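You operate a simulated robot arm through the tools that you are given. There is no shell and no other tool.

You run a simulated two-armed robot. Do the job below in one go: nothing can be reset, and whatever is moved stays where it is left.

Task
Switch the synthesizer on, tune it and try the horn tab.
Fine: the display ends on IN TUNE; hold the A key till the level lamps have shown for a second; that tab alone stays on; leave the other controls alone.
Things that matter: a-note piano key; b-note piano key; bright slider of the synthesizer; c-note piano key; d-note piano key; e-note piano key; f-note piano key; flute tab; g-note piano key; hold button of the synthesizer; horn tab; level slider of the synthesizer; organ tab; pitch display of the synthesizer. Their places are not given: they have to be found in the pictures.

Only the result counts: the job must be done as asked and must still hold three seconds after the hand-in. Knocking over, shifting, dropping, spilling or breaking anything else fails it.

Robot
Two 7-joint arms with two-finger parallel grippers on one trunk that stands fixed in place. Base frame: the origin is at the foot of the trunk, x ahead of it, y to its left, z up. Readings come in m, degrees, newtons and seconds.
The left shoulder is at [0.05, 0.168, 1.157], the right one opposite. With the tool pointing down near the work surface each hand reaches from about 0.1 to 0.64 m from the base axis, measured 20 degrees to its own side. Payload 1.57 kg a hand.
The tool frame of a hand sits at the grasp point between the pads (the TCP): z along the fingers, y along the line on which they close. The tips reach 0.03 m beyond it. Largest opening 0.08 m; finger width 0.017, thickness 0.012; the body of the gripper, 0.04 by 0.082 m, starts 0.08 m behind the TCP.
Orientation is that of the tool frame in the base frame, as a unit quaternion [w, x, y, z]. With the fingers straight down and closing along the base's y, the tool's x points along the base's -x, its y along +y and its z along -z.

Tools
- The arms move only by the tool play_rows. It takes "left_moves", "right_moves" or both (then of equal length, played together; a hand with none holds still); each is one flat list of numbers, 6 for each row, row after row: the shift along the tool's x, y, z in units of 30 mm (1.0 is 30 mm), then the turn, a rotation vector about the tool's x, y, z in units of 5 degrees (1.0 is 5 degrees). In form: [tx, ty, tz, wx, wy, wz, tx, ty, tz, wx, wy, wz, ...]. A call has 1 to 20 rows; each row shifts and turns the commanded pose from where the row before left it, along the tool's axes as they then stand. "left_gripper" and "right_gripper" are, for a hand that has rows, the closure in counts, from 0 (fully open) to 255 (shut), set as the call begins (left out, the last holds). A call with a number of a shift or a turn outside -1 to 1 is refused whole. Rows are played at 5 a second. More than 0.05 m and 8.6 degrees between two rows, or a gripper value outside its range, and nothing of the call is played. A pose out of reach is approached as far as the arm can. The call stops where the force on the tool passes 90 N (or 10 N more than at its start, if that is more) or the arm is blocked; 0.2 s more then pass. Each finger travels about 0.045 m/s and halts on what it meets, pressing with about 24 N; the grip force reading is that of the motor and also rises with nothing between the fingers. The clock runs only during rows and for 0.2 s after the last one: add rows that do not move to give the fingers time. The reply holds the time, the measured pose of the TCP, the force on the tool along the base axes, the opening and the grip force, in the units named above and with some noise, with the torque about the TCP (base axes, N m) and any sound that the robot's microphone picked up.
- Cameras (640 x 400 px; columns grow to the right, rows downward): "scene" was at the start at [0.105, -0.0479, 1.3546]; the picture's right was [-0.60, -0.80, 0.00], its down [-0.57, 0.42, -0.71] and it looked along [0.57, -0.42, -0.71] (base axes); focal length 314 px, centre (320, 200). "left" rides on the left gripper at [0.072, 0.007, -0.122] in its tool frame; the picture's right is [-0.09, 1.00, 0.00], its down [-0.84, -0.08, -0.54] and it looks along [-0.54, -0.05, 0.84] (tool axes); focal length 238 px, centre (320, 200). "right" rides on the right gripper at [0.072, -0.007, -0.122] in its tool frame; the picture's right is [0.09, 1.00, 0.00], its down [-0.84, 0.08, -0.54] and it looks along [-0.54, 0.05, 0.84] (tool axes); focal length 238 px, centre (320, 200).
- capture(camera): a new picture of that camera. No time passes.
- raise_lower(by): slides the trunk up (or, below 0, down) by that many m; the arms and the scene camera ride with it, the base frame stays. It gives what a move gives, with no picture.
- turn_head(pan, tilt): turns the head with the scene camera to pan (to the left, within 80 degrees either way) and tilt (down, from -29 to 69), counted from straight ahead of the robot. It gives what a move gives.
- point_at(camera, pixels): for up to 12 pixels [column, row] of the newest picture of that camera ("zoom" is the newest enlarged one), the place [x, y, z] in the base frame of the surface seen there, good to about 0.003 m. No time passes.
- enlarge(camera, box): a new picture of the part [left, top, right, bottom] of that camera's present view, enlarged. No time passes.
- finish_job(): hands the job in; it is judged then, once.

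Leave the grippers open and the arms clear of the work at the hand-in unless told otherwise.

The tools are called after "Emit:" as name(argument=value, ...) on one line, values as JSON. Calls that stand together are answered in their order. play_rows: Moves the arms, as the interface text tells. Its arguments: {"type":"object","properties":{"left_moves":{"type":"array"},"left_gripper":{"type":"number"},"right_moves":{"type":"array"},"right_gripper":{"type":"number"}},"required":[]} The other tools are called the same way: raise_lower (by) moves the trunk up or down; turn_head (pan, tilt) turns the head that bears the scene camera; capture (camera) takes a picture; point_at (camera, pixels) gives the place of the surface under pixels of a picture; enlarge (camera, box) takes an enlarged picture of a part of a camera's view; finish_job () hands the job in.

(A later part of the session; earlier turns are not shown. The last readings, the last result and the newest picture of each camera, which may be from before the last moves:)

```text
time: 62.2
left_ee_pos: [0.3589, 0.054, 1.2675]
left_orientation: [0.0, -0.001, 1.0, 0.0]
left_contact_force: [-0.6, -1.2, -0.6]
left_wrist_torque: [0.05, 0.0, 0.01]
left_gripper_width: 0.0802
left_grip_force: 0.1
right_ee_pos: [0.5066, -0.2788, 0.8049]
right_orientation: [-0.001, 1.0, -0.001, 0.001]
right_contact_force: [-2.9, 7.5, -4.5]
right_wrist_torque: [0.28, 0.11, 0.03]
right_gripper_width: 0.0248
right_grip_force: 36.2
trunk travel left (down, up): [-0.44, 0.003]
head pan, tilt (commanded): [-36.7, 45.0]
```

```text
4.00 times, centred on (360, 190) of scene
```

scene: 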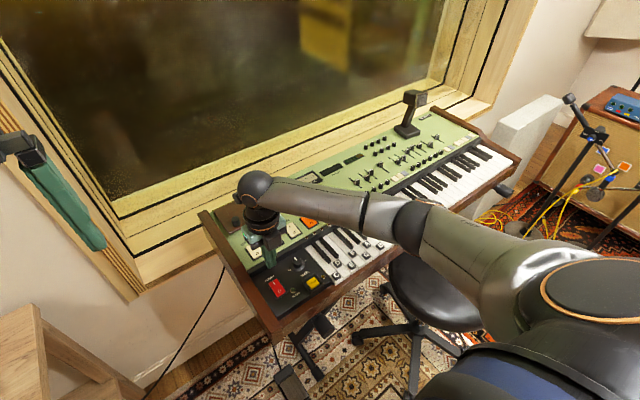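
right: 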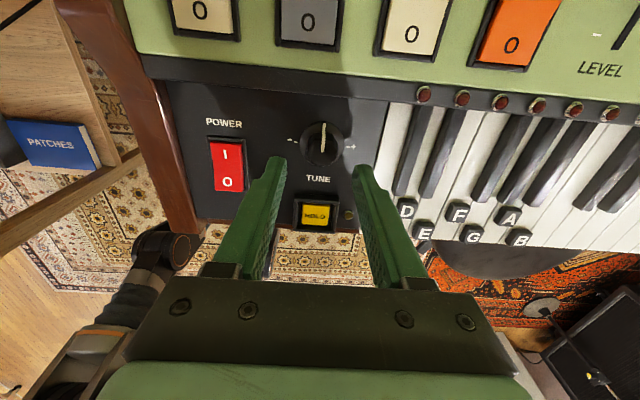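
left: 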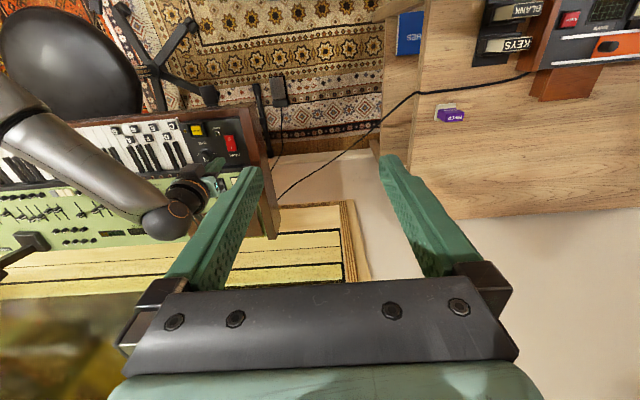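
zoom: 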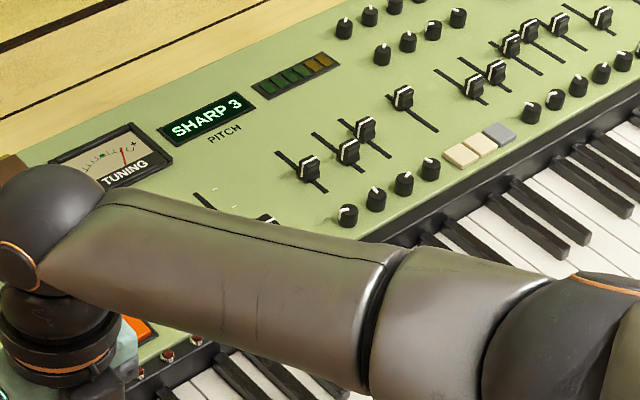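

READY is lit and the display holds at "SHARP 3". I turn the knob 10 degrees toward minus (counter-clockwise from above) and read the display.

Emit:
play_rows(right_moves=[0, 0, 0, 0, 0, -1, 0, 0, 0, 0, 0, -1, 0, 0, 0, 0, 0, 0])

Emit:
enlarge(camera="scene", box=[280, 140, 440, 240])

Emit:
enlarge(camera="right", box=[240, 90, 400, 190])

```text
time: 63.0
left_ee_pos: [0.359, 0.053, 1.2693]
left_orientation: [0.0, 0.0, 1.0, 0.0]
left_contact_force: [0.6, 0.2, -0.6]
left_wrist_torque: [0.03, 0.01, -0.02]
left_gripper_width: 0.0796
left_grip_force: 0.0
right_ee_pos: [0.5076, -0.2777, 0.8048]
right_orientation: [-0.001, 0.996, 0.087, 0.002]
right_contact_force: [-2.3, 6.4, -4.3]
right_wrist_torque: [0.14, 0.23, 0.05]
right_gripper_width: 0.0247
right_grip_force: 36.6
trunk travel left (down, up): [-0.44, 0.003]
head pan, tilt (commanded): [-36.7, 45.0]
```

```text
4.00 times, centred on (360, 190) of scene
```

zoom: 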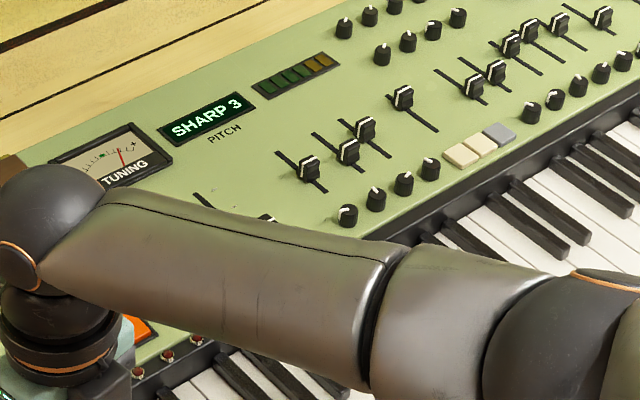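

```text
4.00 times, centred on (320, 140) of right
```

zoom: 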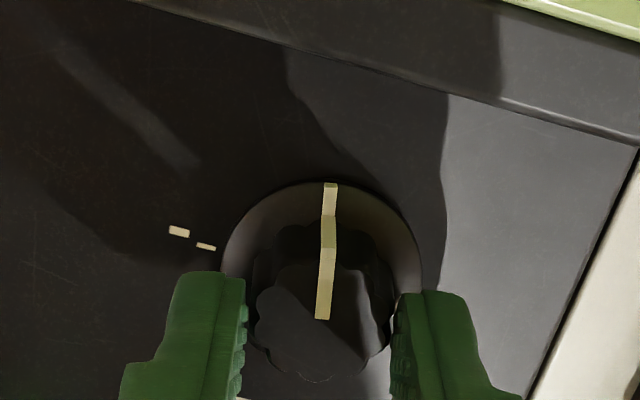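

The knob turns with the hand and the needle moved a little toward the middle, still "SHARP 3". I turn 20 degrees more.

Emit:
play_rows(right_moves=[0, 0, 0, 0, 0, -1, 0, 0, 0, 0, 0, -1, 0, 0, 0, 0, 0, -1, 0, 0, 0, 0, 0, -1, 0, 0, 0, 0, 0, 0])

Emit:
enlarge(camera="scene", box=[280, 140, 440, 240])

```text
time: 64.2
left_ee_pos: [0.3588, 0.0544, 1.2689]
left_orientation: [0.0, -0.001, 1.0, 0.0]
left_contact_force: [0.6, -0.1, 0.2]
left_wrist_torque: [0.03, -0.02, -0.02]
left_gripper_width: 0.0802
left_grip_force: 0.1
right_ee_pos: [0.5072, -0.2789, 0.8069]
right_orientation: [-0.002, 0.985, 0.173, 0.001]
right_contact_force: [-3.8, -0.8, 1.1]
right_wrist_torque: [0.09, -0.11, 0.03]
right_gripper_width: 0.0244
right_grip_force: 36.0
right hand out of reach, approached as far as the arm can: row 3, 4
trunk travel left (down, up): [-0.44, 0.003]
head pan, tilt (commanded): [-36.7, 45.0]
```

```text
4.00 times, centred on (360, 190) of scene
```

zoom: 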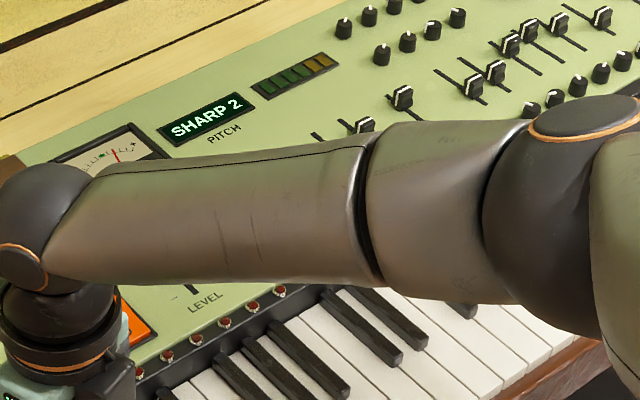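

Now "SHARP 2" after about 20 degrees, but the wrist roll has run out in this direction. I'll open the fingers, turn the hand back clockwise 65 degrees around the knob, and take a new hold.

Emit:
play_rows(right_moves=[0, 0, 0, 0, 0, 0, 0, 0, 0, 0, 0, 0, 0, 0, 0, 0, 0, 0, 0, 0, 0, 0, 0, 0], right_gripper=112)

Emit:
play_rows(right_moves=[0, 0, 0, 0, 0, 1, 0, 0, 0, 0, 0, 1, 0, 0, 0, 0, 0, 1, 0, 0, 0, 0, 0, 1, 0, 0, 0, 0, 0, 1, 0, 0, 0, 0, 0, 1, 0, 0, 0, 0, 0, 1, 0, 0, 0, 0, 0, 1, 0, 0, 0, 0, 0, 1, 0, 0, 0, 0, 0, 1, 0, 0, 0, 0, 0, 1, 0, 0, 0, 0, 0, 1, 0, 0, 0, 0, 0, 1, 0, 0, 0, 0, 0, 0])

Emit:
capture(camera="scene")

Emit:
enlarge(camera="scene", box=[230, 215, 390, 315])

Emit:
enlarge(camera="right", box=[240, 90, 400, 190])

```text
time: 65.2
left_ee_pos: [0.3594, 0.0528, 1.2678]
left_orientation: [0.001, -0.001, 1.0, 0.0]
left_contact_force: [0.3, 0.4, 0.2]
left_wrist_torque: [0.0, 0.0, 0.0]
left_gripper_width: 0.08
left_grip_force: 0.1
right_ee_pos: [0.5081, -0.2785, 0.8038]
right_orientation: [-0.001, 0.985, 0.173, 0.001]
right_contact_force: [0.0, 1.3, 0.4]
right_wrist_torque: [0.03, -0.01, 0.04]
right_gripper_width: 0.0448
right_grip_force: 0.1
trunk travel left (down, up): [-0.44, 0.003]
head pan, tilt (commanded): [-36.7, 45.0]
```

```text
time: 68.2
left_ee_pos: [0.3577, 0.0545, 1.2689]
left_orientation: [0.0, -0.001, 1.0, 0.0]
left_contact_force: [0.6, -0.4, 0.7]
left_wrist_torque: [0.02, 0.0, 0.03]
left_gripper_width: 0.0802
left_grip_force: 0.0
right_ee_pos: [0.5066, -0.2781, 0.8053]
right_orientation: [-0.001, 0.923, -0.384, 0.0]
right_contact_force: [0.4, 0.0, 0.1]
right_wrist_torque: [-0.02, -0.02, -0.01]
right_gripper_width: 0.0451
right_grip_force: 0.0
trunk travel left (down, up): [-0.44, 0.003]
head pan, tilt (commanded): [-36.7, 45.0]
```

```text
taken
```

scene: 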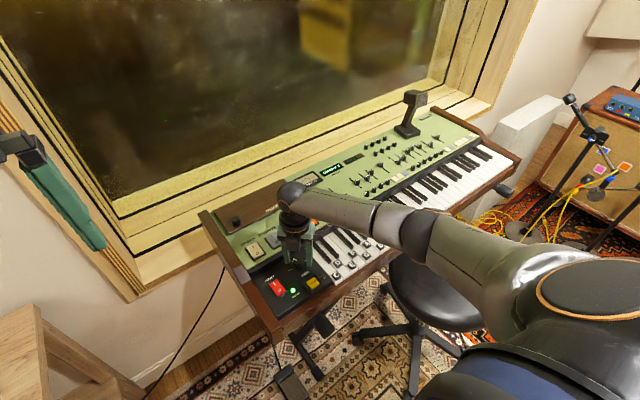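

```text
4.00 times, centred on (310, 265) of scene
```

zoom: 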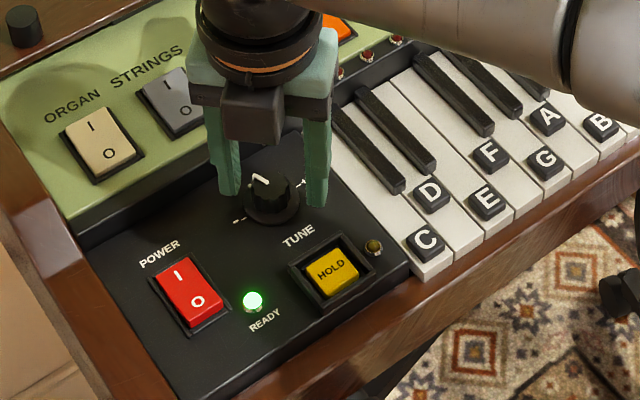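

```text
4.00 times, centred on (320, 140) of right
```

zoom: 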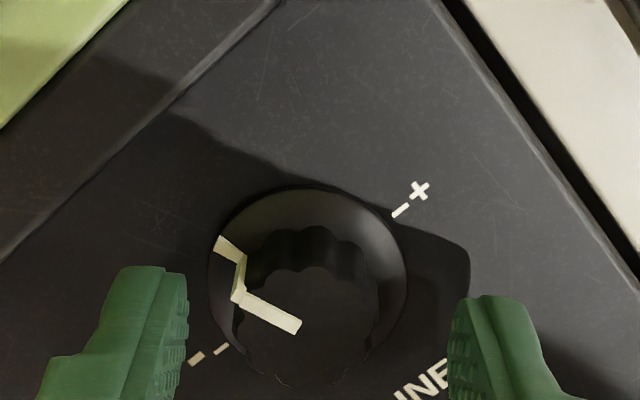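

The fingers are set around the cap at the new angle; pointer now about 20 degrees left of 12 o'clock. I close and turn 15 degrees further toward minus.

Emit:
play_rows(right_moves=[0, 0, 0, 0, 0, 0, 0, 0, 0, 0, 0, 0, 0, 0, 0, 0, 0, 0, 0, 0, 0, 0, 0, 0, 0, 0, 0, 0, 0, 0], right_gripper=255)

Emit:
play_rows(right_moves=[0, 0, 0, 0, 0, -1, 0, 0, 0, 0, 0, -1, 0, 0, 0, 0, 0, -1, 0, 0, 0, 0, 0, 0])

Emit:
enlarge(camera="scene", box=[280, 140, 440, 240])

Emit:
enlarge(camera="right", box=[240, 90, 400, 190])

```text
time: 69.4
left_ee_pos: [0.3599, 0.0536, 1.2691]
left_orientation: [-0.001, 0.0, 1.0, 0.0]
left_contact_force: [-0.3, 0.1, -0.2]
left_wrist_torque: [0.02, 0.02, 0.01]
left_gripper_width: 0.0802
left_grip_force: 0.0
right_ee_pos: [0.5091, -0.2774, 0.8052]
right_orientation: [-0.002, 0.924, -0.383, 0.001]
right_contact_force: [10.2, 9.1, -3.0]
right_wrist_torque: [0.19, -0.38, 0.01]
right_gripper_width: 0.0245
right_grip_force: 35.8
trunk travel left (down, up): [-0.44, 0.003]
head pan, tilt (commanded): [-36.7, 45.0]
```

```text
time: 70.4
left_ee_pos: [0.3595, 0.0543, 1.2678]
left_orientation: [0.0, -0.001, 1.0, -0.001]
left_contact_force: [0.9, -0.3, -0.6]
left_wrist_torque: [0.02, -0.03, 0.01]
left_gripper_width: 0.0801
left_grip_force: 0.1
right_ee_pos: [0.5087, -0.2764, 0.8065]
right_orientation: [-0.002, 0.966, -0.259, 0.001]
right_contact_force: [11.2, 10.2, 2.0]
right_wrist_torque: [0.69, 0.39, 0.06]
right_gripper_width: 0.0244
right_grip_force: 36.5
trunk travel left (down, up): [-0.44, 0.003]
head pan, tilt (commanded): [-36.7, 45.0]
```

```text
4.00 times, centred on (360, 190) of scene
```

zoom: 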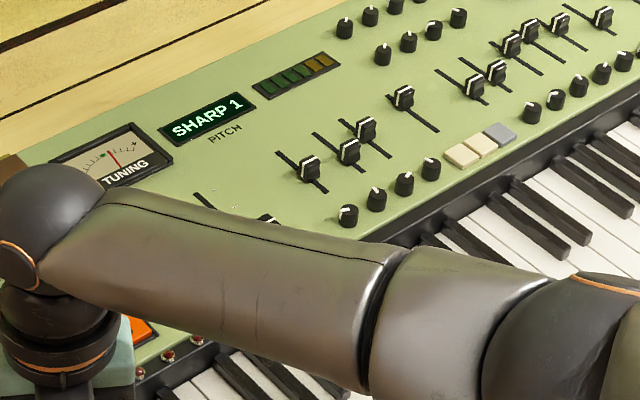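

```text
4.00 times, centred on (320, 140) of right
```

zoom: 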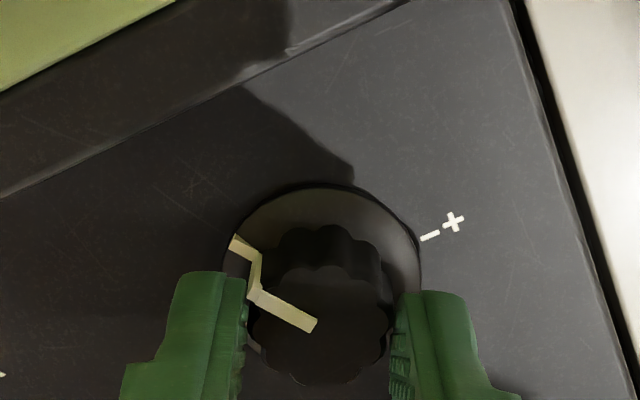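

"SHARP 1" now, the needle nearing the middle. I turn another 10 degrees.

Emit:
play_rows(right_moves=[0, 0, 0, 0, 0, -1, 0, 0, 0, 0, 0, -1, 0, 0, 0, 0, 0, 0, 0, 0, 0, 0, 0, 0])

Emit:
enlarge(camera="scene", box=[285, 160, 365, 210])

```text
time: 71.4
left_ee_pos: [0.3593, 0.055, 1.2685]
left_orientation: [0.0, 0.0, 1.0, -0.001]
left_contact_force: [0.5, -0.2, -0.1]
left_wrist_torque: [-0.02, -0.02, 0.0]
left_gripper_width: 0.0799
left_grip_force: 0.1
right_ee_pos: [0.5085, -0.2779, 0.805]
right_orientation: [-0.001, 0.985, -0.174, 0.002]
right_contact_force: [11.2, 11.2, 3.8]
right_wrist_torque: [0.5, 0.12, 0.02]
right_gripper_width: 0.0244
right_grip_force: 35.7
trunk travel left (down, up): [-0.44, 0.003]
head pan, tilt (commanded): [-36.7, 45.0]
```

```text
8.00 times, centred on (325, 185) of scene
```

zoom: 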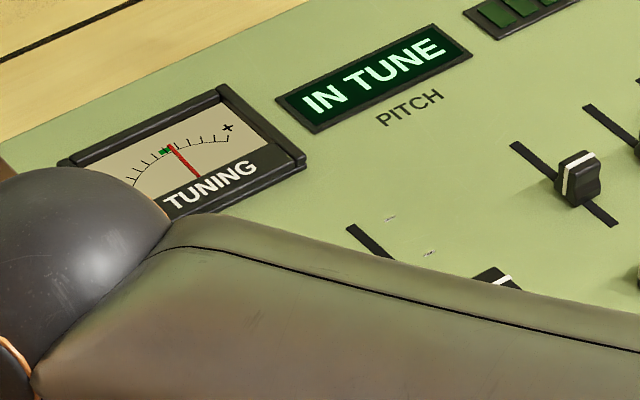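

"IN TUNE", with the needle at the right side of the green mark. I nudge 2.5 degrees more to centre it.

Emit:
play_rows(right_moves=[0, 0, 0, 0, 0, -0.5, 0, 0, 0, 0, 0, 0, 0, 0, 0, 0, 0, 0])

Emit:
enlarge(camera="scene", box=[285, 160, 365, 210])

```text
time: 72.2
left_ee_pos: [0.3596, 0.0558, 1.269]
left_orientation: [0.0, -0.001, 1.0, -0.002]
left_contact_force: [-1.0, 0.1, 0.0]
left_wrist_torque: [0.0, 0.0, -0.03]
left_gripper_width: 0.0798
left_grip_force: 0.0
right_ee_pos: [0.5089, -0.2772, 0.8048]
right_orientation: [-0.001, 0.988, -0.153, 0.002]
right_contact_force: [10.8, 12.8, 1.4]
right_wrist_torque: [0.38, -0.29, 0.06]
right_gripper_width: 0.0242
right_grip_force: 36.4
trunk travel left (down, up): [-0.44, 0.003]
head pan, tilt (commanded): [-36.7, 45.0]
```

```text
8.00 times, centred on (325, 185) of scene
```

zoom: 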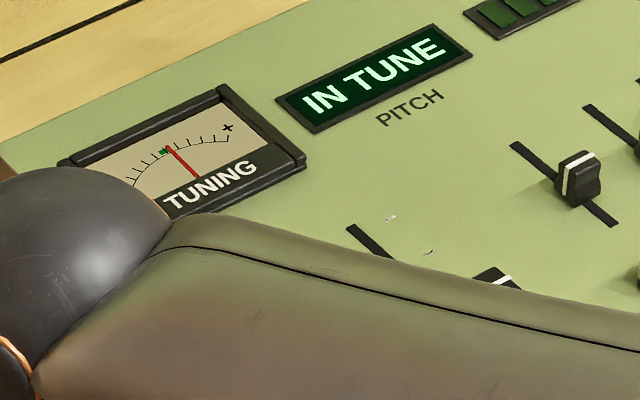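

Still "IN TUNE", needle a hair right of the mark. A last 3 degrees.

Emit:
play_rows(right_moves=[0, 0, 0, 0, 0, -0.6, 0, 0, 0, 0, 0, 0, 0, 0, 0, 0, 0, 0])

Emit:
enlarge(camera="scene", box=[285, 165, 333, 195])

Emit:
enlarge(camera="scene", box=[285, 160, 365, 210])

```text
time: 73.0
left_ee_pos: [0.3596, 0.0546, 1.2676]
left_orientation: [0.0, -0.001, 1.0, -0.001]
left_contact_force: [0.5, 0.5, -0.2]
left_wrist_torque: [0.01, 0.03, 0.02]
left_gripper_width: 0.08
left_grip_force: 0.2
right_ee_pos: [0.5075, -0.2773, 0.8051]
right_orientation: [-0.002, 0.992, -0.127, 0.002]
right_contact_force: [10.1, 11.9, 4.7]
right_wrist_torque: [0.41, -0.16, 0.01]
right_gripper_width: 0.0246
right_grip_force: 36.8
trunk travel left (down, up): [-0.44, 0.003]
head pan, tilt (commanded): [-36.7, 45.0]
```

```text
13.33 times, centred on (309, 180) of scene
```

zoom: 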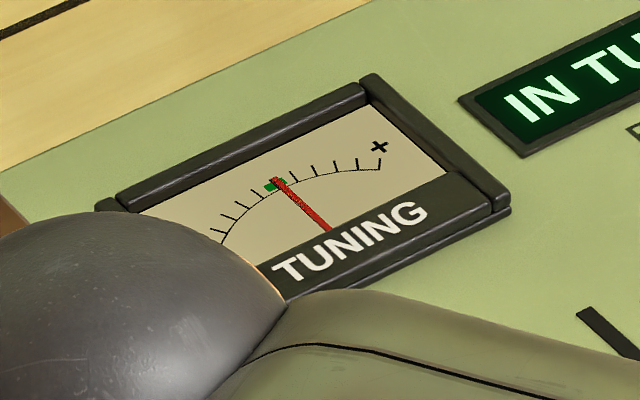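

```text
8.00 times, centred on (325, 185) of scene
```

zoom: 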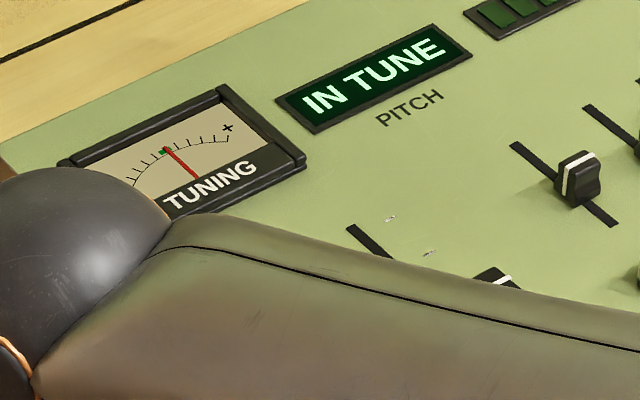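

The needle now sits on the green mark and the display reads IN TUNE. I open the fingers and lift straight up 80 mm.

Emit:
play_rows(right_moves=[0, 0, 0, 0, 0, 0, 0, 0, 0, 0, 0, 0, 0, 0, 0, 0, 0, 0, 0, 0, 0, 0, 0, 0, 0, 0, -0.4, 0, 0, 0, 0, 0, -0.7, 0, 0, 0, 0, 0, -0.8, 0, 0, 0, 0, 0, -0.8, 0, 0, 0, 0, 0, 0, 0, 0, 0], right_gripper=112)

Emit:
enlarge(camera="scene", box=[285, 160, 365, 210])

Emit:
capture(camera="scene")

Emit:
capture(camera="right")

```text
time: 75.0
left_ee_pos: [0.3586, 0.0529, 1.2678]
left_orientation: [0.0, -0.001, 1.0, -0.001]
left_contact_force: [0.7, 0.3, -0.9]
left_wrist_torque: [-0.02, -0.04, 0.0]
left_gripper_width: 0.0798
left_grip_force: 0.1
right_ee_pos: [0.5078, -0.2785, 0.8858]
right_orientation: [-0.002, 0.992, -0.127, 0.0]
right_contact_force: [-0.7, -0.6, 0.6]
right_wrist_torque: [0.03, 0.03, 0.02]
right_gripper_width: 0.0448
right_grip_force: 0.0
trunk travel left (down, up): [-0.44, 0.003]
head pan, tilt (commanded): [-36.7, 45.0]
```

```text
8.00 times, centred on (325, 185) of scene
```

zoom: 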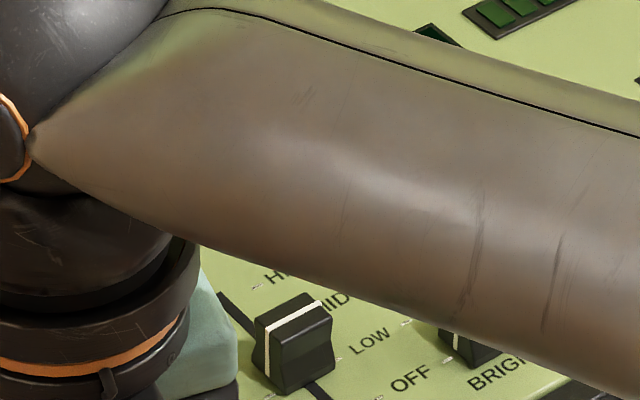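

```text
taken
```

scene: 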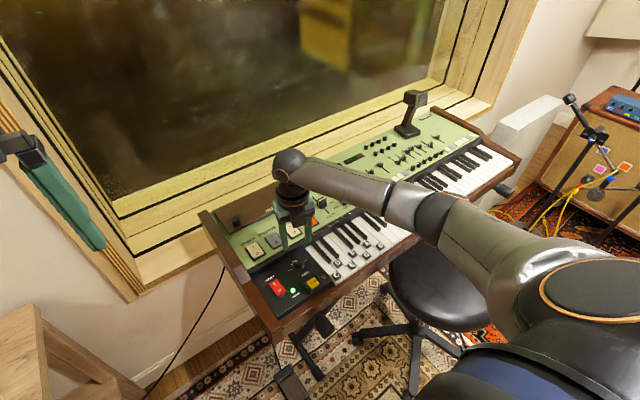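

```text
taken
```

right: 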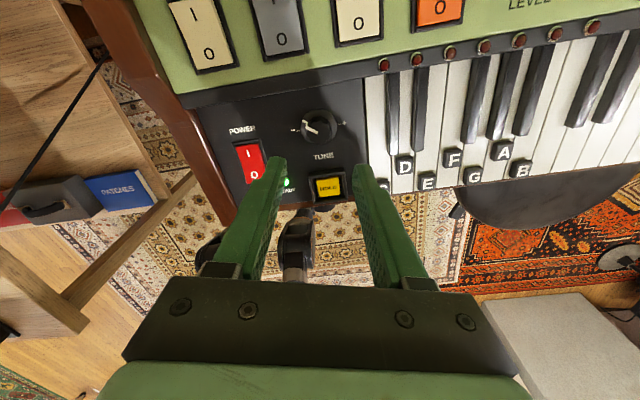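

Knob released. Next is the HORN tab: I end near (0.612,-0.321,0.796). It's further away, so I'll close the gripper, square the hand and tilt the fingers 25 degrees forward while moving over it at z about 0.885.

Emit:
play_rows(right_moves=[0, 0, 0, 0, 0, -0.973, 0, 0, 0, 0, 0, -0.973, 0, 0, 0, 0, 0, -0.973, 0.673, 0.28, 0, 0, 1, 0, 0.67, 0.28, 0.059, 0, 1, 0, 0.663, 0.28, 0.117, 0, 1, 0, 0.65, 0.28, 0.174, 0, 1, 0, 0.633, 0.28, 0.23, 0, 1, 0, 0, 0, 0, 0, 0, 0], right_gripper=255)

Emit:
capture(camera="scene")

Emit:
capture(camera="right")

Emit:
enlarge(camera="left", box=[0, 110, 280, 285])

```text
time: 77.0
left_ee_pos: [0.3597, 0.0529, 1.269]
left_orientation: [0.0, -0.001, 1.0, 0.0]
left_contact_force: [-0.2, 0.6, -0.2]
left_wrist_torque: [0.01, -0.01, -0.01]
left_gripper_width: 0.08
left_grip_force: 0.1
right_ee_pos: [0.6079, -0.3202, 0.8859]
right_orientation: [-0.001, 0.976, 0.0, 0.218]
right_contact_force: [-0.5, 0.0, 0.3]
right_wrist_torque: [0.0, 0.05, 0.03]
right_gripper_width: 0.0
right_grip_force: 21.3
trunk travel left (down, up): [-0.44, 0.003]
head pan, tilt (commanded): [-36.7, 45.0]
```

```text
taken
```

scene: 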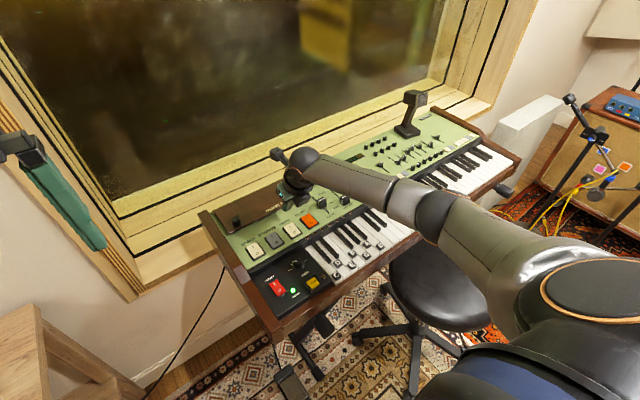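

```text
taken
```

right: 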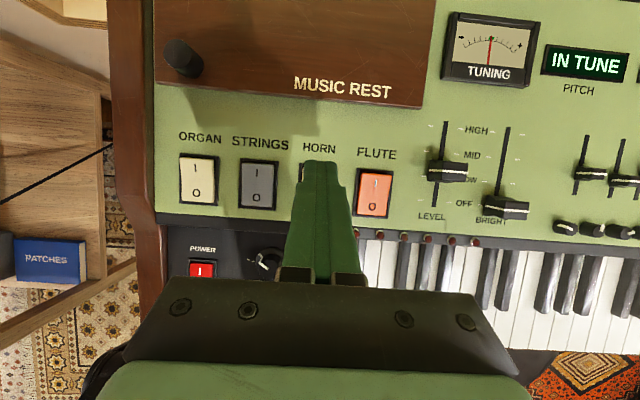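

```text
2.29 times, centred on (140, 198) of left
```

zoom: 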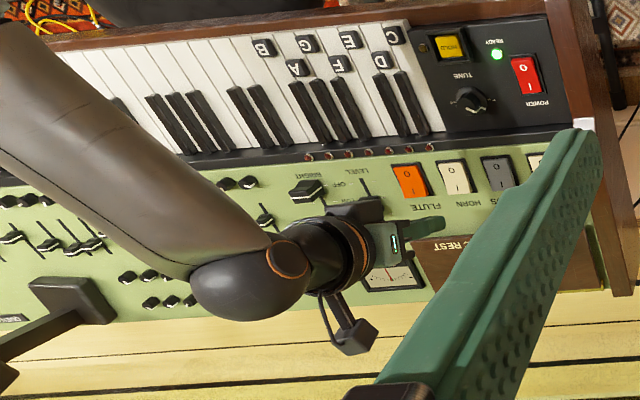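

The fingers are over HORN, and the display still reads IN TUNE. I lower 50 mm straight down, ending about 9 mm above the tab.

Emit:
play_rows(right_moves=[-0.237, 0, 0.503, 0, 0, 0, -0.237, 0, 0.503, 0, 0, 0, -0.237, 0, 0.503, 0, 0, 0, 0, 0, 0, 0, 0, 0])

Emit:
enlarge(camera="right", box=[220, 110, 420, 235])

Emit:
enlarge(camera="scene", box=[240, 160, 400, 260])

Emit:
enlarge(camera="left", box=[140, 160, 268, 240])

```text
time: 78.0
left_ee_pos: [0.3589, 0.0541, 1.2686]
left_orientation: [0.0, -0.001, 1.0, 0.0]
left_contact_force: [0.1, 0.4, -0.4]
left_wrist_torque: [0.0, -0.02, 0.01]
left_gripper_width: 0.0798
left_grip_force: 0.1
right_ee_pos: [0.6086, -0.3203, 0.8357]
right_orientation: [-0.001, 0.976, -0.001, 0.218]
right_contact_force: [-0.3, -1.0, 0.4]
right_wrist_torque: [0.01, -0.02, 0.0]
right_gripper_width: 0.0
right_grip_force: 21.4
trunk travel left (down, up): [-0.44, 0.003]
head pan, tilt (commanded): [-36.7, 45.0]
```

```text
3.20 times, centred on (320, 172) of right
```

zoom: 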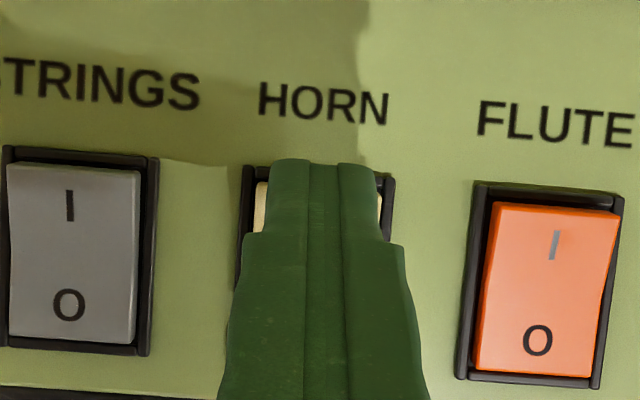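

```text
4.00 times, centred on (320, 210) of scene
```

zoom: 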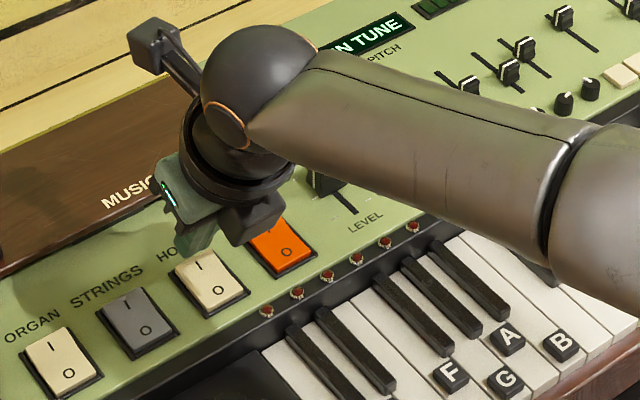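

```text
5.00 times, centred on (204, 200) of left
```

zoom: 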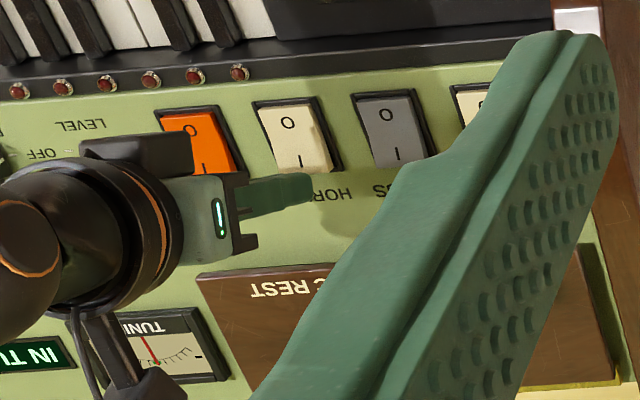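

All tabs look alike (O end down), and the tips are just above HORN's I end. I press down in small steps.

Emit:
play_rows(right_moves=[-0.085, 0, 0.181, 0, 0, 0, -0.064, 0, 0.136, 0, 0, 0, -0.043, 0, 0.09, 0, 0, 0, 0, 0, 0, 0, 0, 0])

Emit:
enlarge(camera="scene", box=[240, 160, 400, 260])

```text
time: 79.0
left_ee_pos: [0.36, 0.0535, 1.2677]
left_orientation: [0.0, -0.001, 1.0, 0.0]
left_contact_force: [0.7, 0.2, 0.0]
left_wrist_torque: [0.0, -0.01, 0.0]
left_gripper_width: 0.0798
left_grip_force: 0.0
right_ee_pos: [0.6078, -0.3196, 0.8231]
right_orientation: [-0.001, 0.976, 0.0, 0.217]
right_contact_force: [-0.4, -0.7, 1.0]
right_wrist_torque: [-0.03, 0.01, 0.01]
right_gripper_width: 0.0
right_grip_force: 21.1
trunk travel left (down, up): [-0.44, 0.003]
head pan, tilt (commanded): [-36.7, 45.0]
```

```text
4.00 times, centred on (320, 210) of scene
```

zoom: 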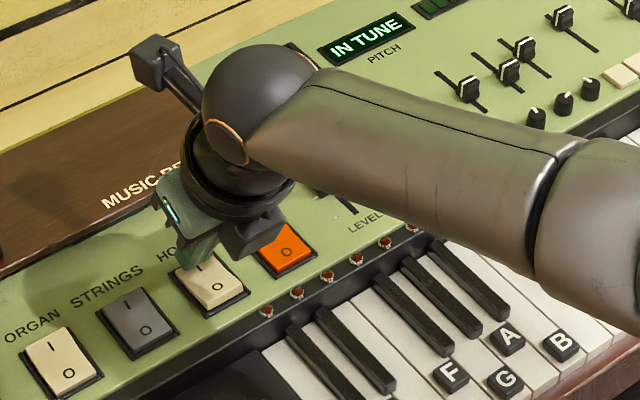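

Still almost no force with the tip edge at about z 0.792. Two more 3 mm steps.

Emit:
play_rows(right_moves=[-0.043, 0, 0.09, 0, 0, 0, -0.043, 0, 0.09, 0, 0, 0, 0, 0, 0, 0, 0, 0])

Emit:
enlarge(camera="scene", box=[240, 160, 400, 260])

Emit:
enlarge(camera="right", box=[220, 110, 420, 235])

```text
time: 79.8
left_ee_pos: [0.3569, 0.0543, 1.2696]
left_orientation: [0.002, -0.001, 1.0, -0.001]
left_contact_force: [0.1, 0.3, 0.2]
left_wrist_torque: [-0.01, 0.0, -0.03]
left_gripper_width: 0.0799
left_grip_force: 0.1
right_ee_pos: [0.6094, -0.3195, 0.8214]
right_orientation: [-0.001, 0.975, 0.0, 0.222]
right_contact_force: [-2.7, -3.1, 25.9]
right_wrist_torque: [-0.11, -0.08, -0.03]
right_gripper_width: 0.0
right_grip_force: 21.7
trunk travel left (down, up): [-0.44, 0.003]
head pan, tilt (commanded): [-36.7, 45.0]
```

```text
4.00 times, centred on (320, 210) of scene
```

zoom: 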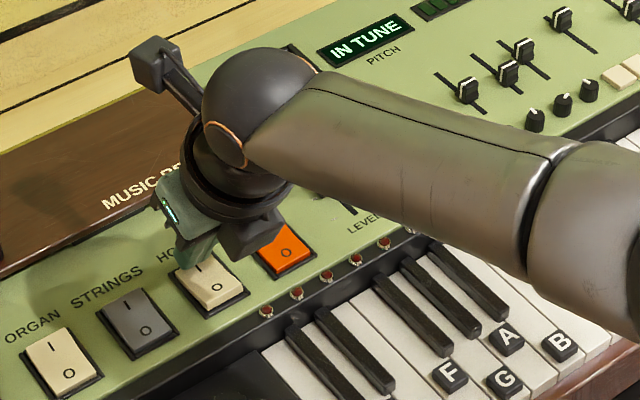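

```text
3.20 times, centred on (320, 172) of right
```

zoom: 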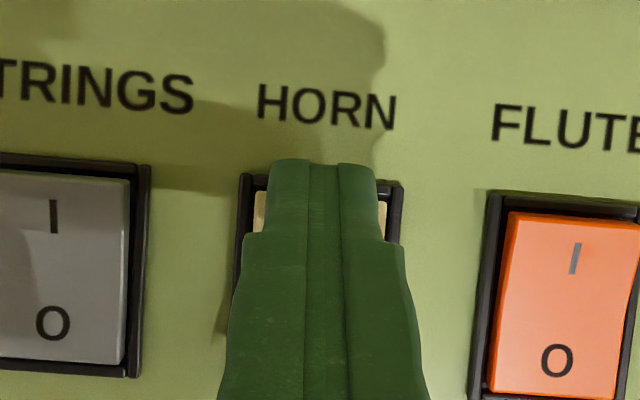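

Force is 26 N and the tip stopped, so it has probably clicked over. I lift 40 mm and compare the tabs.

Emit:
play_rows(right_moves=[0.085, 0, -0.181, 0, 0, 0, 0.213, 0, -0.453, 0, 0, 0, 0.3, 0, -0.634, 0, 0, 0, 0, 0, 0, 0, 0, 0])

Emit:
enlarge(camera="scene", box=[230, 180, 358, 260])

Emit:
enlarge(camera="left", box=[140, 160, 268, 240])

```text
time: 80.8
left_ee_pos: [0.3591, 0.0533, 1.2676]
left_orientation: [0.0, -0.001, 1.0, 0.0]
left_contact_force: [0.9, -0.7, -0.1]
left_wrist_torque: [-0.01, 0.02, 0.0]
left_gripper_width: 0.08
left_grip_force: 0.2
right_ee_pos: [0.6081, -0.3207, 0.8586]
right_orientation: [-0.001, 0.976, 0.0, 0.217]
right_contact_force: [0.5, 1.1, -0.2]
right_wrist_torque: [-0.02, 0.0, -0.01]
right_gripper_width: 0.0
right_grip_force: 21.9
trunk travel left (down, up): [-0.44, 0.003]
head pan, tilt (commanded): [-36.7, 45.0]
```

```text
5.00 times, centred on (294, 220) of scene
```

zoom: 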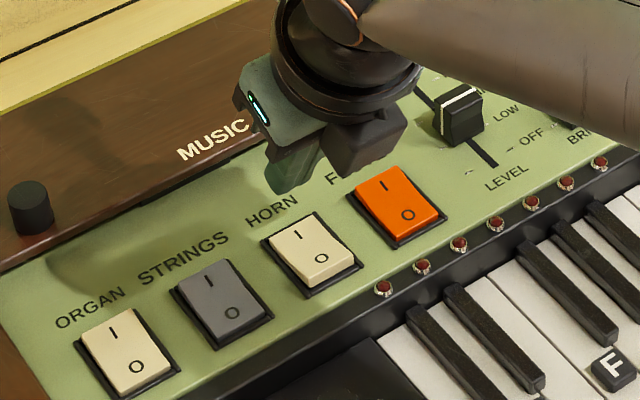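

```text
5.00 times, centred on (204, 200) of left
```

zoom: 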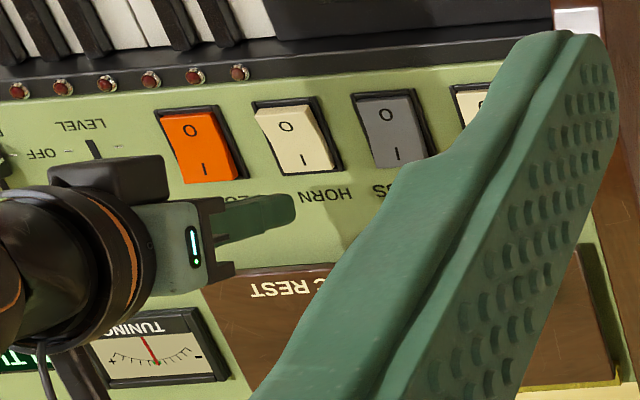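

HORN is now on (its I end is flush and its O end stands up; the other three stay off), display still IN TUNE. Now I move to the A key: untilt and go to about (0.445,-0.470,0.873).

Emit:
play_rows(right_moves=[-0.471, 0.497, -0.275, 0, -1, 0, -0.493, 0.497, -0.233, 0, -1, 0, -0.5115, 0.497, -0.189, 0, -1, 0, -0.526, 0.497, -0.143, 0, -1, 0, -0.537, 0.497, -0.097, 0, -1, 0, -0.543, 0.497, -0.05, 0, 0, 0, -0.543, 0.497, -0.05, 0, 0, 0, -0.543, 0.497, -0.05, 0, 0, 0, -0.543, 0.497, -0.05, 0, 0, 0, -0.543, 0.497, -0.05, 0, 0, 0, 0, 0, 0, 0, 0, 0])

Emit:
play_rows(right_moves=[0, 0, 0, 0, 0, 1, 0, 0, 0, 0, 0, 1, 0, 0, 0, 0, 0, 1, 0, 0, 0, 0, 0, 1, 0, 0, 0, 0, 0, 1, 0, 0, 0, 0, 0, 1, 0, 0, 0, 0, 0, 1, 0, 0, 0, 0, 0, 1, 0, 0, 0, 0, 0, 1, 0, 0, 0, 0, 0, 1, 0, 0, 0, 0, 0, 1, 0, 0, 0, 0, 0, 1, 0, 0, 0, 0, 0, 1, 0, 0, 0, 0, 0, 1, 0, 0, 0, 0, 0, 1, 0, 0, 0, 0, 0, 1, 0, 0, 0, 0, 0, 1, 0, 0, 0, 0, 0, 1, 0, 0, 0, 0, 0, 0])

Emit:
capture(camera="scene")

Emit:
capture(camera="right")

Emit:
capture(camera="left")

```text
time: 83.2
left_ee_pos: [0.3588, 0.0537, 1.269]
left_orientation: [-0.001, -0.001, 1.0, 0.001]
left_contact_force: [-0.4, -1.5, 0.8]
left_wrist_torque: [-0.02, -0.01, -0.01]
left_gripper_width: 0.08
left_grip_force: 0.1
right_ee_pos: [0.4451, -0.4703, 0.8741]
right_orientation: [-0.001, 1.0, -0.001, 0.002]
right_contact_force: [0.0, 0.7, -0.2]
right_wrist_torque: [-0.01, 0.0, 0.02]
right_gripper_width: 0.0
right_grip_force: 22.0
trunk travel left (down, up): [-0.44, 0.003]
head pan, tilt (commanded): [-36.7, 45.0]
```

```text
time: 87.2
left_ee_pos: [0.3596, 0.0533, 1.2675]
left_orientation: [0.0, -0.002, 1.0, 0.0]
left_contact_force: [0.1, 0.0, -0.6]
left_wrist_torque: [-0.03, 0.0, 0.01]
left_gripper_width: 0.0801
left_grip_force: 0.1
right_ee_pos: [0.4448, -0.4699, 0.8731]
right_orientation: [0.001, -0.707, 0.707, 0.001]
right_contact_force: [-0.4, 0.2, -0.7]
right_wrist_torque: [-0.04, -0.02, -0.01]
right_gripper_width: 0.0001
right_grip_force: 21.5
trunk travel left (down, up): [-0.44, 0.003]
head pan, tilt (commanded): [-36.7, 45.0]
```

```text
taken
```

scene: 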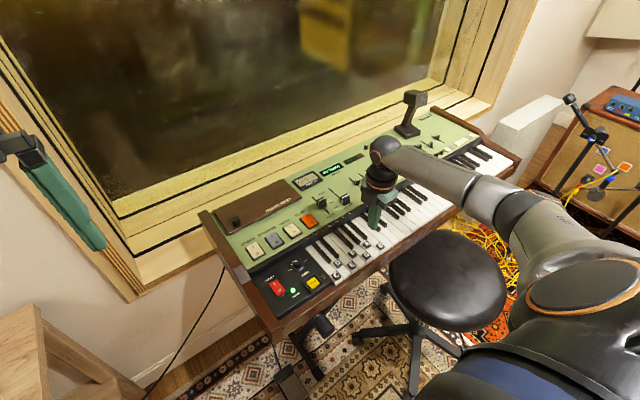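

```text
taken
```

right: 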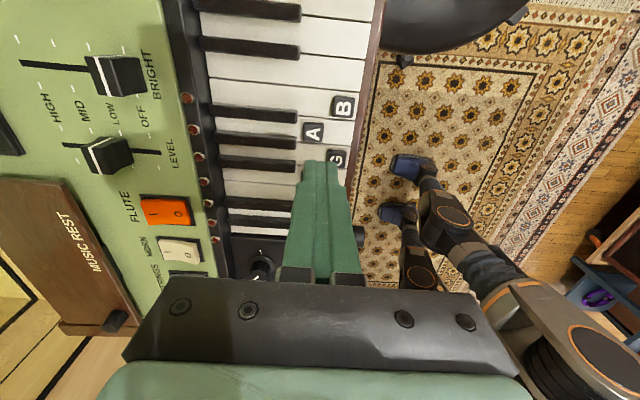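

```text
taken
```

left: 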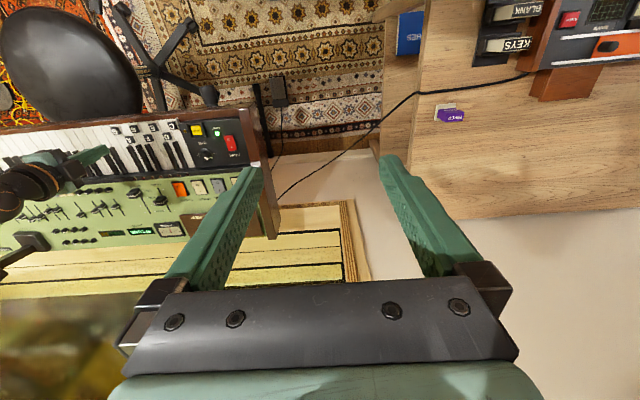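

The hand is over the A key, turned 90 degrees so its narrow side lies across the key. I measure the A label (313,132) and neighbours from this view.

Emit:
enlarge(camera="right", box=[200, 70, 400, 195])

Emit:
point_at(camera="right", pixels=[[313, 132], [343, 106], [337, 158], [305, 132], [321, 132], [313, 124], [313, 141], [340, 133], [345, 145], [345, 121], [290, 113], [290, 142]])

Emit:
enlarge(camera="scene", box=[320, 200, 440, 275])

```text
3.20 times, centred on (300, 132) of right
```

zoom: 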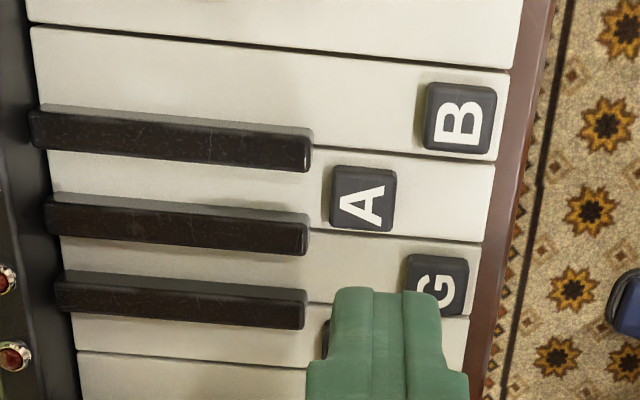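

```text
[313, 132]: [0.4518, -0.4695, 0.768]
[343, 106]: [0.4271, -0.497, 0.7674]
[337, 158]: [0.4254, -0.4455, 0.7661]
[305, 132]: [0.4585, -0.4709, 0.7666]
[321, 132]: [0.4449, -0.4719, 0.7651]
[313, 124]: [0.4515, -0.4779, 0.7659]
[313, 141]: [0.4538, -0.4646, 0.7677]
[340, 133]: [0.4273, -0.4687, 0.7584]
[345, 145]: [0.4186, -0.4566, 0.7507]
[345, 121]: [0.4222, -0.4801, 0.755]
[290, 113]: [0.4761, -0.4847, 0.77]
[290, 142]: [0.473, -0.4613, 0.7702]
```

```text
5.33 times, centred on (380, 238) of scene
```

zoom: 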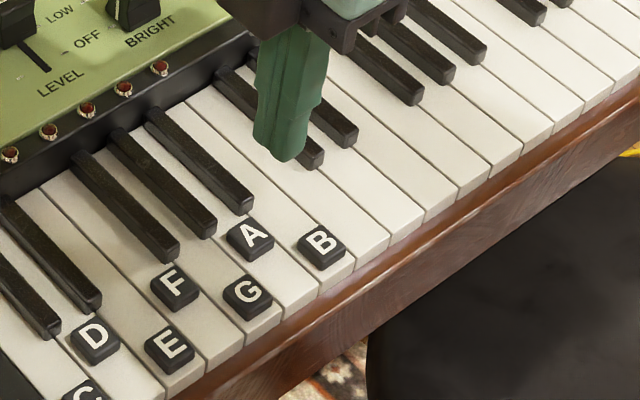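

The A label is at (0.452,-0.470,0.767), clear of the black keys (from x 0.465) and of the G and B tiles. I shift 4 mm forward and lower to about 8 mm above the tile.

Emit:
play_rows(right_moves=[0, -0.133, 0.567, 0, 0, 0, 0, 0, 0.567, 0, 0, 0, 0, 0, 0.567, 0, 0, 0, 0, 0, 0.567, 0, 0, 0, 0, 0, 0, 0, 0, 0])

Emit:
enlarge(camera="scene", box=[280, 160, 440, 260])

Emit:
enlarge(camera="right", box=[220, 100, 420, 225])

Emit:
enlarge(camera="left", box=[0, 110, 240, 260])

```text
time: 88.4
left_ee_pos: [0.3595, 0.0541, 1.27]
left_orientation: [-0.001, 0.0, 1.0, 0.0]
left_contact_force: [-0.1, 0.0, -0.3]
left_wrist_torque: [-0.01, 0.04, -0.01]
left_gripper_width: 0.0801
left_grip_force: 0.0
right_ee_pos: [0.449, -0.4695, 0.8062]
right_orientation: [0.001, -0.707, 0.708, 0.0]
right_contact_force: [0.3, -0.4, 0.1]
right_wrist_torque: [0.01, 0.0, 0.01]
right_gripper_width: 0.0
right_grip_force: 20.9
trunk travel left (down, up): [-0.44, 0.003]
head pan, tilt (commanded): [-36.7, 45.0]
```

```text
4.00 times, centred on (360, 210) of scene
```

zoom: 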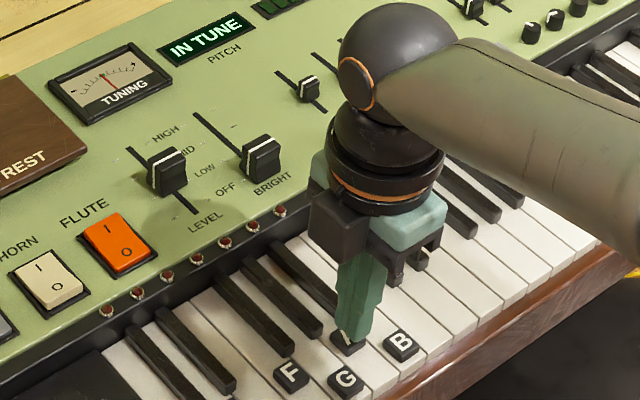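

```text
3.20 times, centred on (320, 162) of right
```

zoom: 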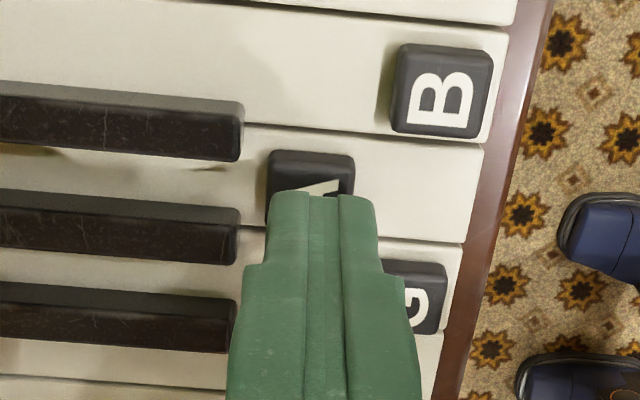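

```text
2.67 times, centred on (120, 185) of left
```

zoom: 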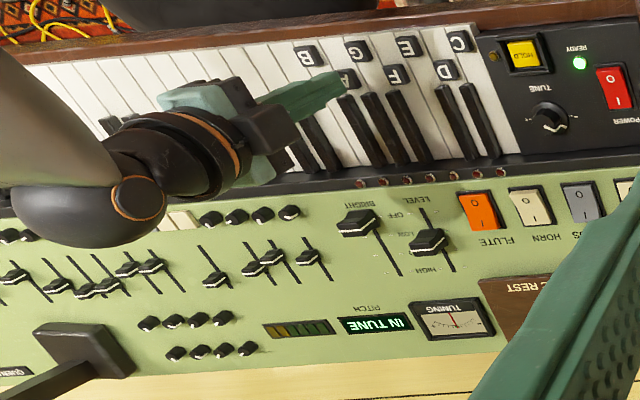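

Well aligned on the A tile, IN TUNE still shown, level lamps dark. I press down gradually about 14 mm and look at force and lamps.

Emit:
play_rows(right_moves=[0, 0, 0.15, 0, 0, 0, 0, 0, 0.12, 0, 0, 0, 0, 0, 0.1, 0, 0, 0, 0, 0, 0.1, 0, 0, 0])

Emit:
enlarge(camera="left", box=[0, 110, 240, 260])

Emit:
enlarge(camera="scene", box=[280, 160, 440, 260])

```text
time: 89.4
left_ee_pos: [0.36, 0.0549, 1.2689]
left_orientation: [0.0, -0.001, 1.0, 0.0]
left_contact_force: [-1.0, -0.6, -0.5]
left_wrist_torque: [0.02, -0.04, 0.02]
left_gripper_width: 0.0801
left_grip_force: 0.0
right_ee_pos: [0.4492, -0.4686, 0.7919]
right_orientation: [-0.001, 0.707, -0.707, 0.0]
right_contact_force: [0.1, 0.0, 0.4]
right_wrist_torque: [0.03, 0.01, 0.02]
right_gripper_width: 0.0
right_grip_force: 21.4
trunk travel left (down, up): [-0.44, 0.003]
head pan, tilt (commanded): [-36.7, 45.0]
```

```text
2.67 times, centred on (120, 185) of left
```

zoom: 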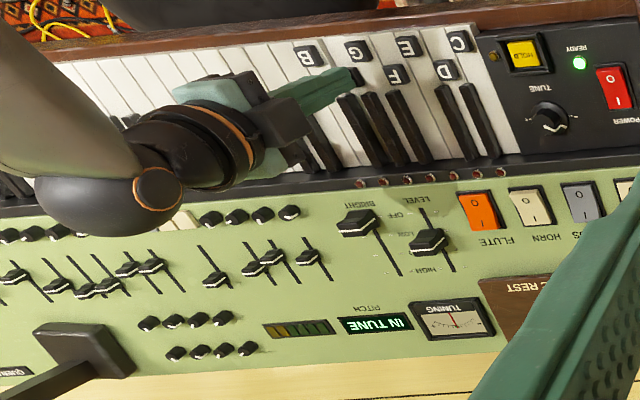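

```text
4.00 times, centred on (360, 210) of scene
```

zoom: 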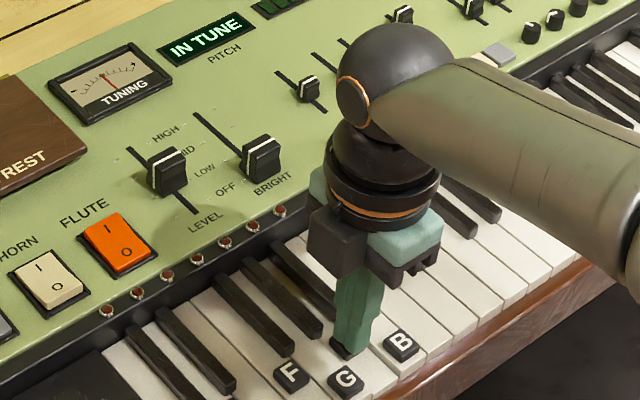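

Almost no force at tip z 0.762. I go down another 6 mm, slowly.

Emit:
play_rows(right_moves=[0, 0, 0.1, 0, 0, 0, 0, 0, 0.1, 0, 0, 0, 0, 0, 0, 0, 0, 0])

Emit:
enlarge(camera="left", box=[0, 110, 240, 260])

Emit:
enlarge(camera="scene", box=[330, 205, 410, 255])

```text
time: 90.2
left_ee_pos: [0.3591, 0.0533, 1.2685]
left_orientation: [0.0, -0.001, 1.0, 0.0]
left_contact_force: [-0.1, 0.2, 0.2]
left_wrist_torque: [-0.01, 0.01, 0.02]
left_gripper_width: 0.0799
left_grip_force: 0.0
right_ee_pos: [0.4498, -0.4694, 0.7853]
right_orientation: [0.001, -0.707, 0.707, 0.0]
right_contact_force: [-1.6, 0.4, 4.0]
right_wrist_torque: [0.0, 0.04, 0.0]
right_gripper_width: 0.0001
right_grip_force: 21.1
trunk travel left (down, up): [-0.44, 0.003]
head pan, tilt (commanded): [-36.7, 45.0]
heard: click
```

```text
2.67 times, centred on (120, 185) of left
```

zoom: 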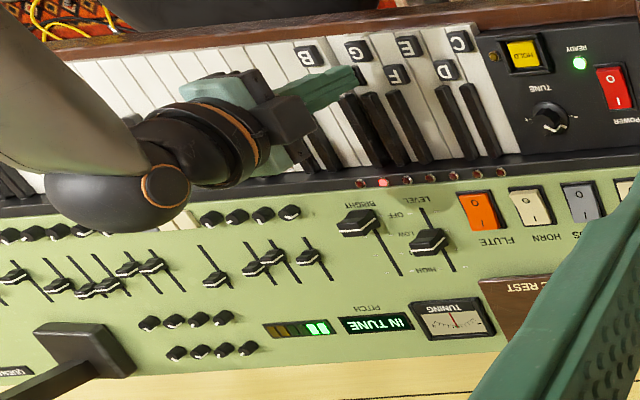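

```text
8.00 times, centred on (370, 230) of scene
```

zoom: 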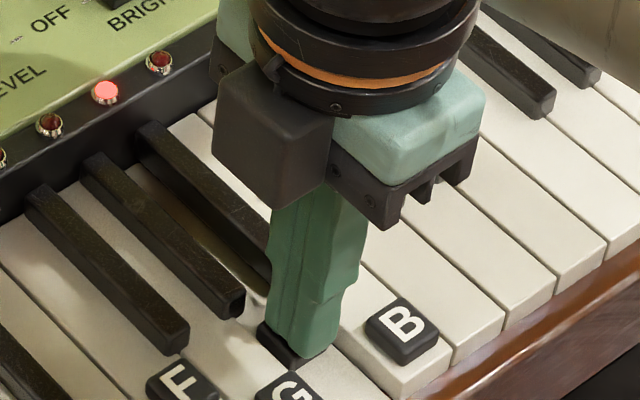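

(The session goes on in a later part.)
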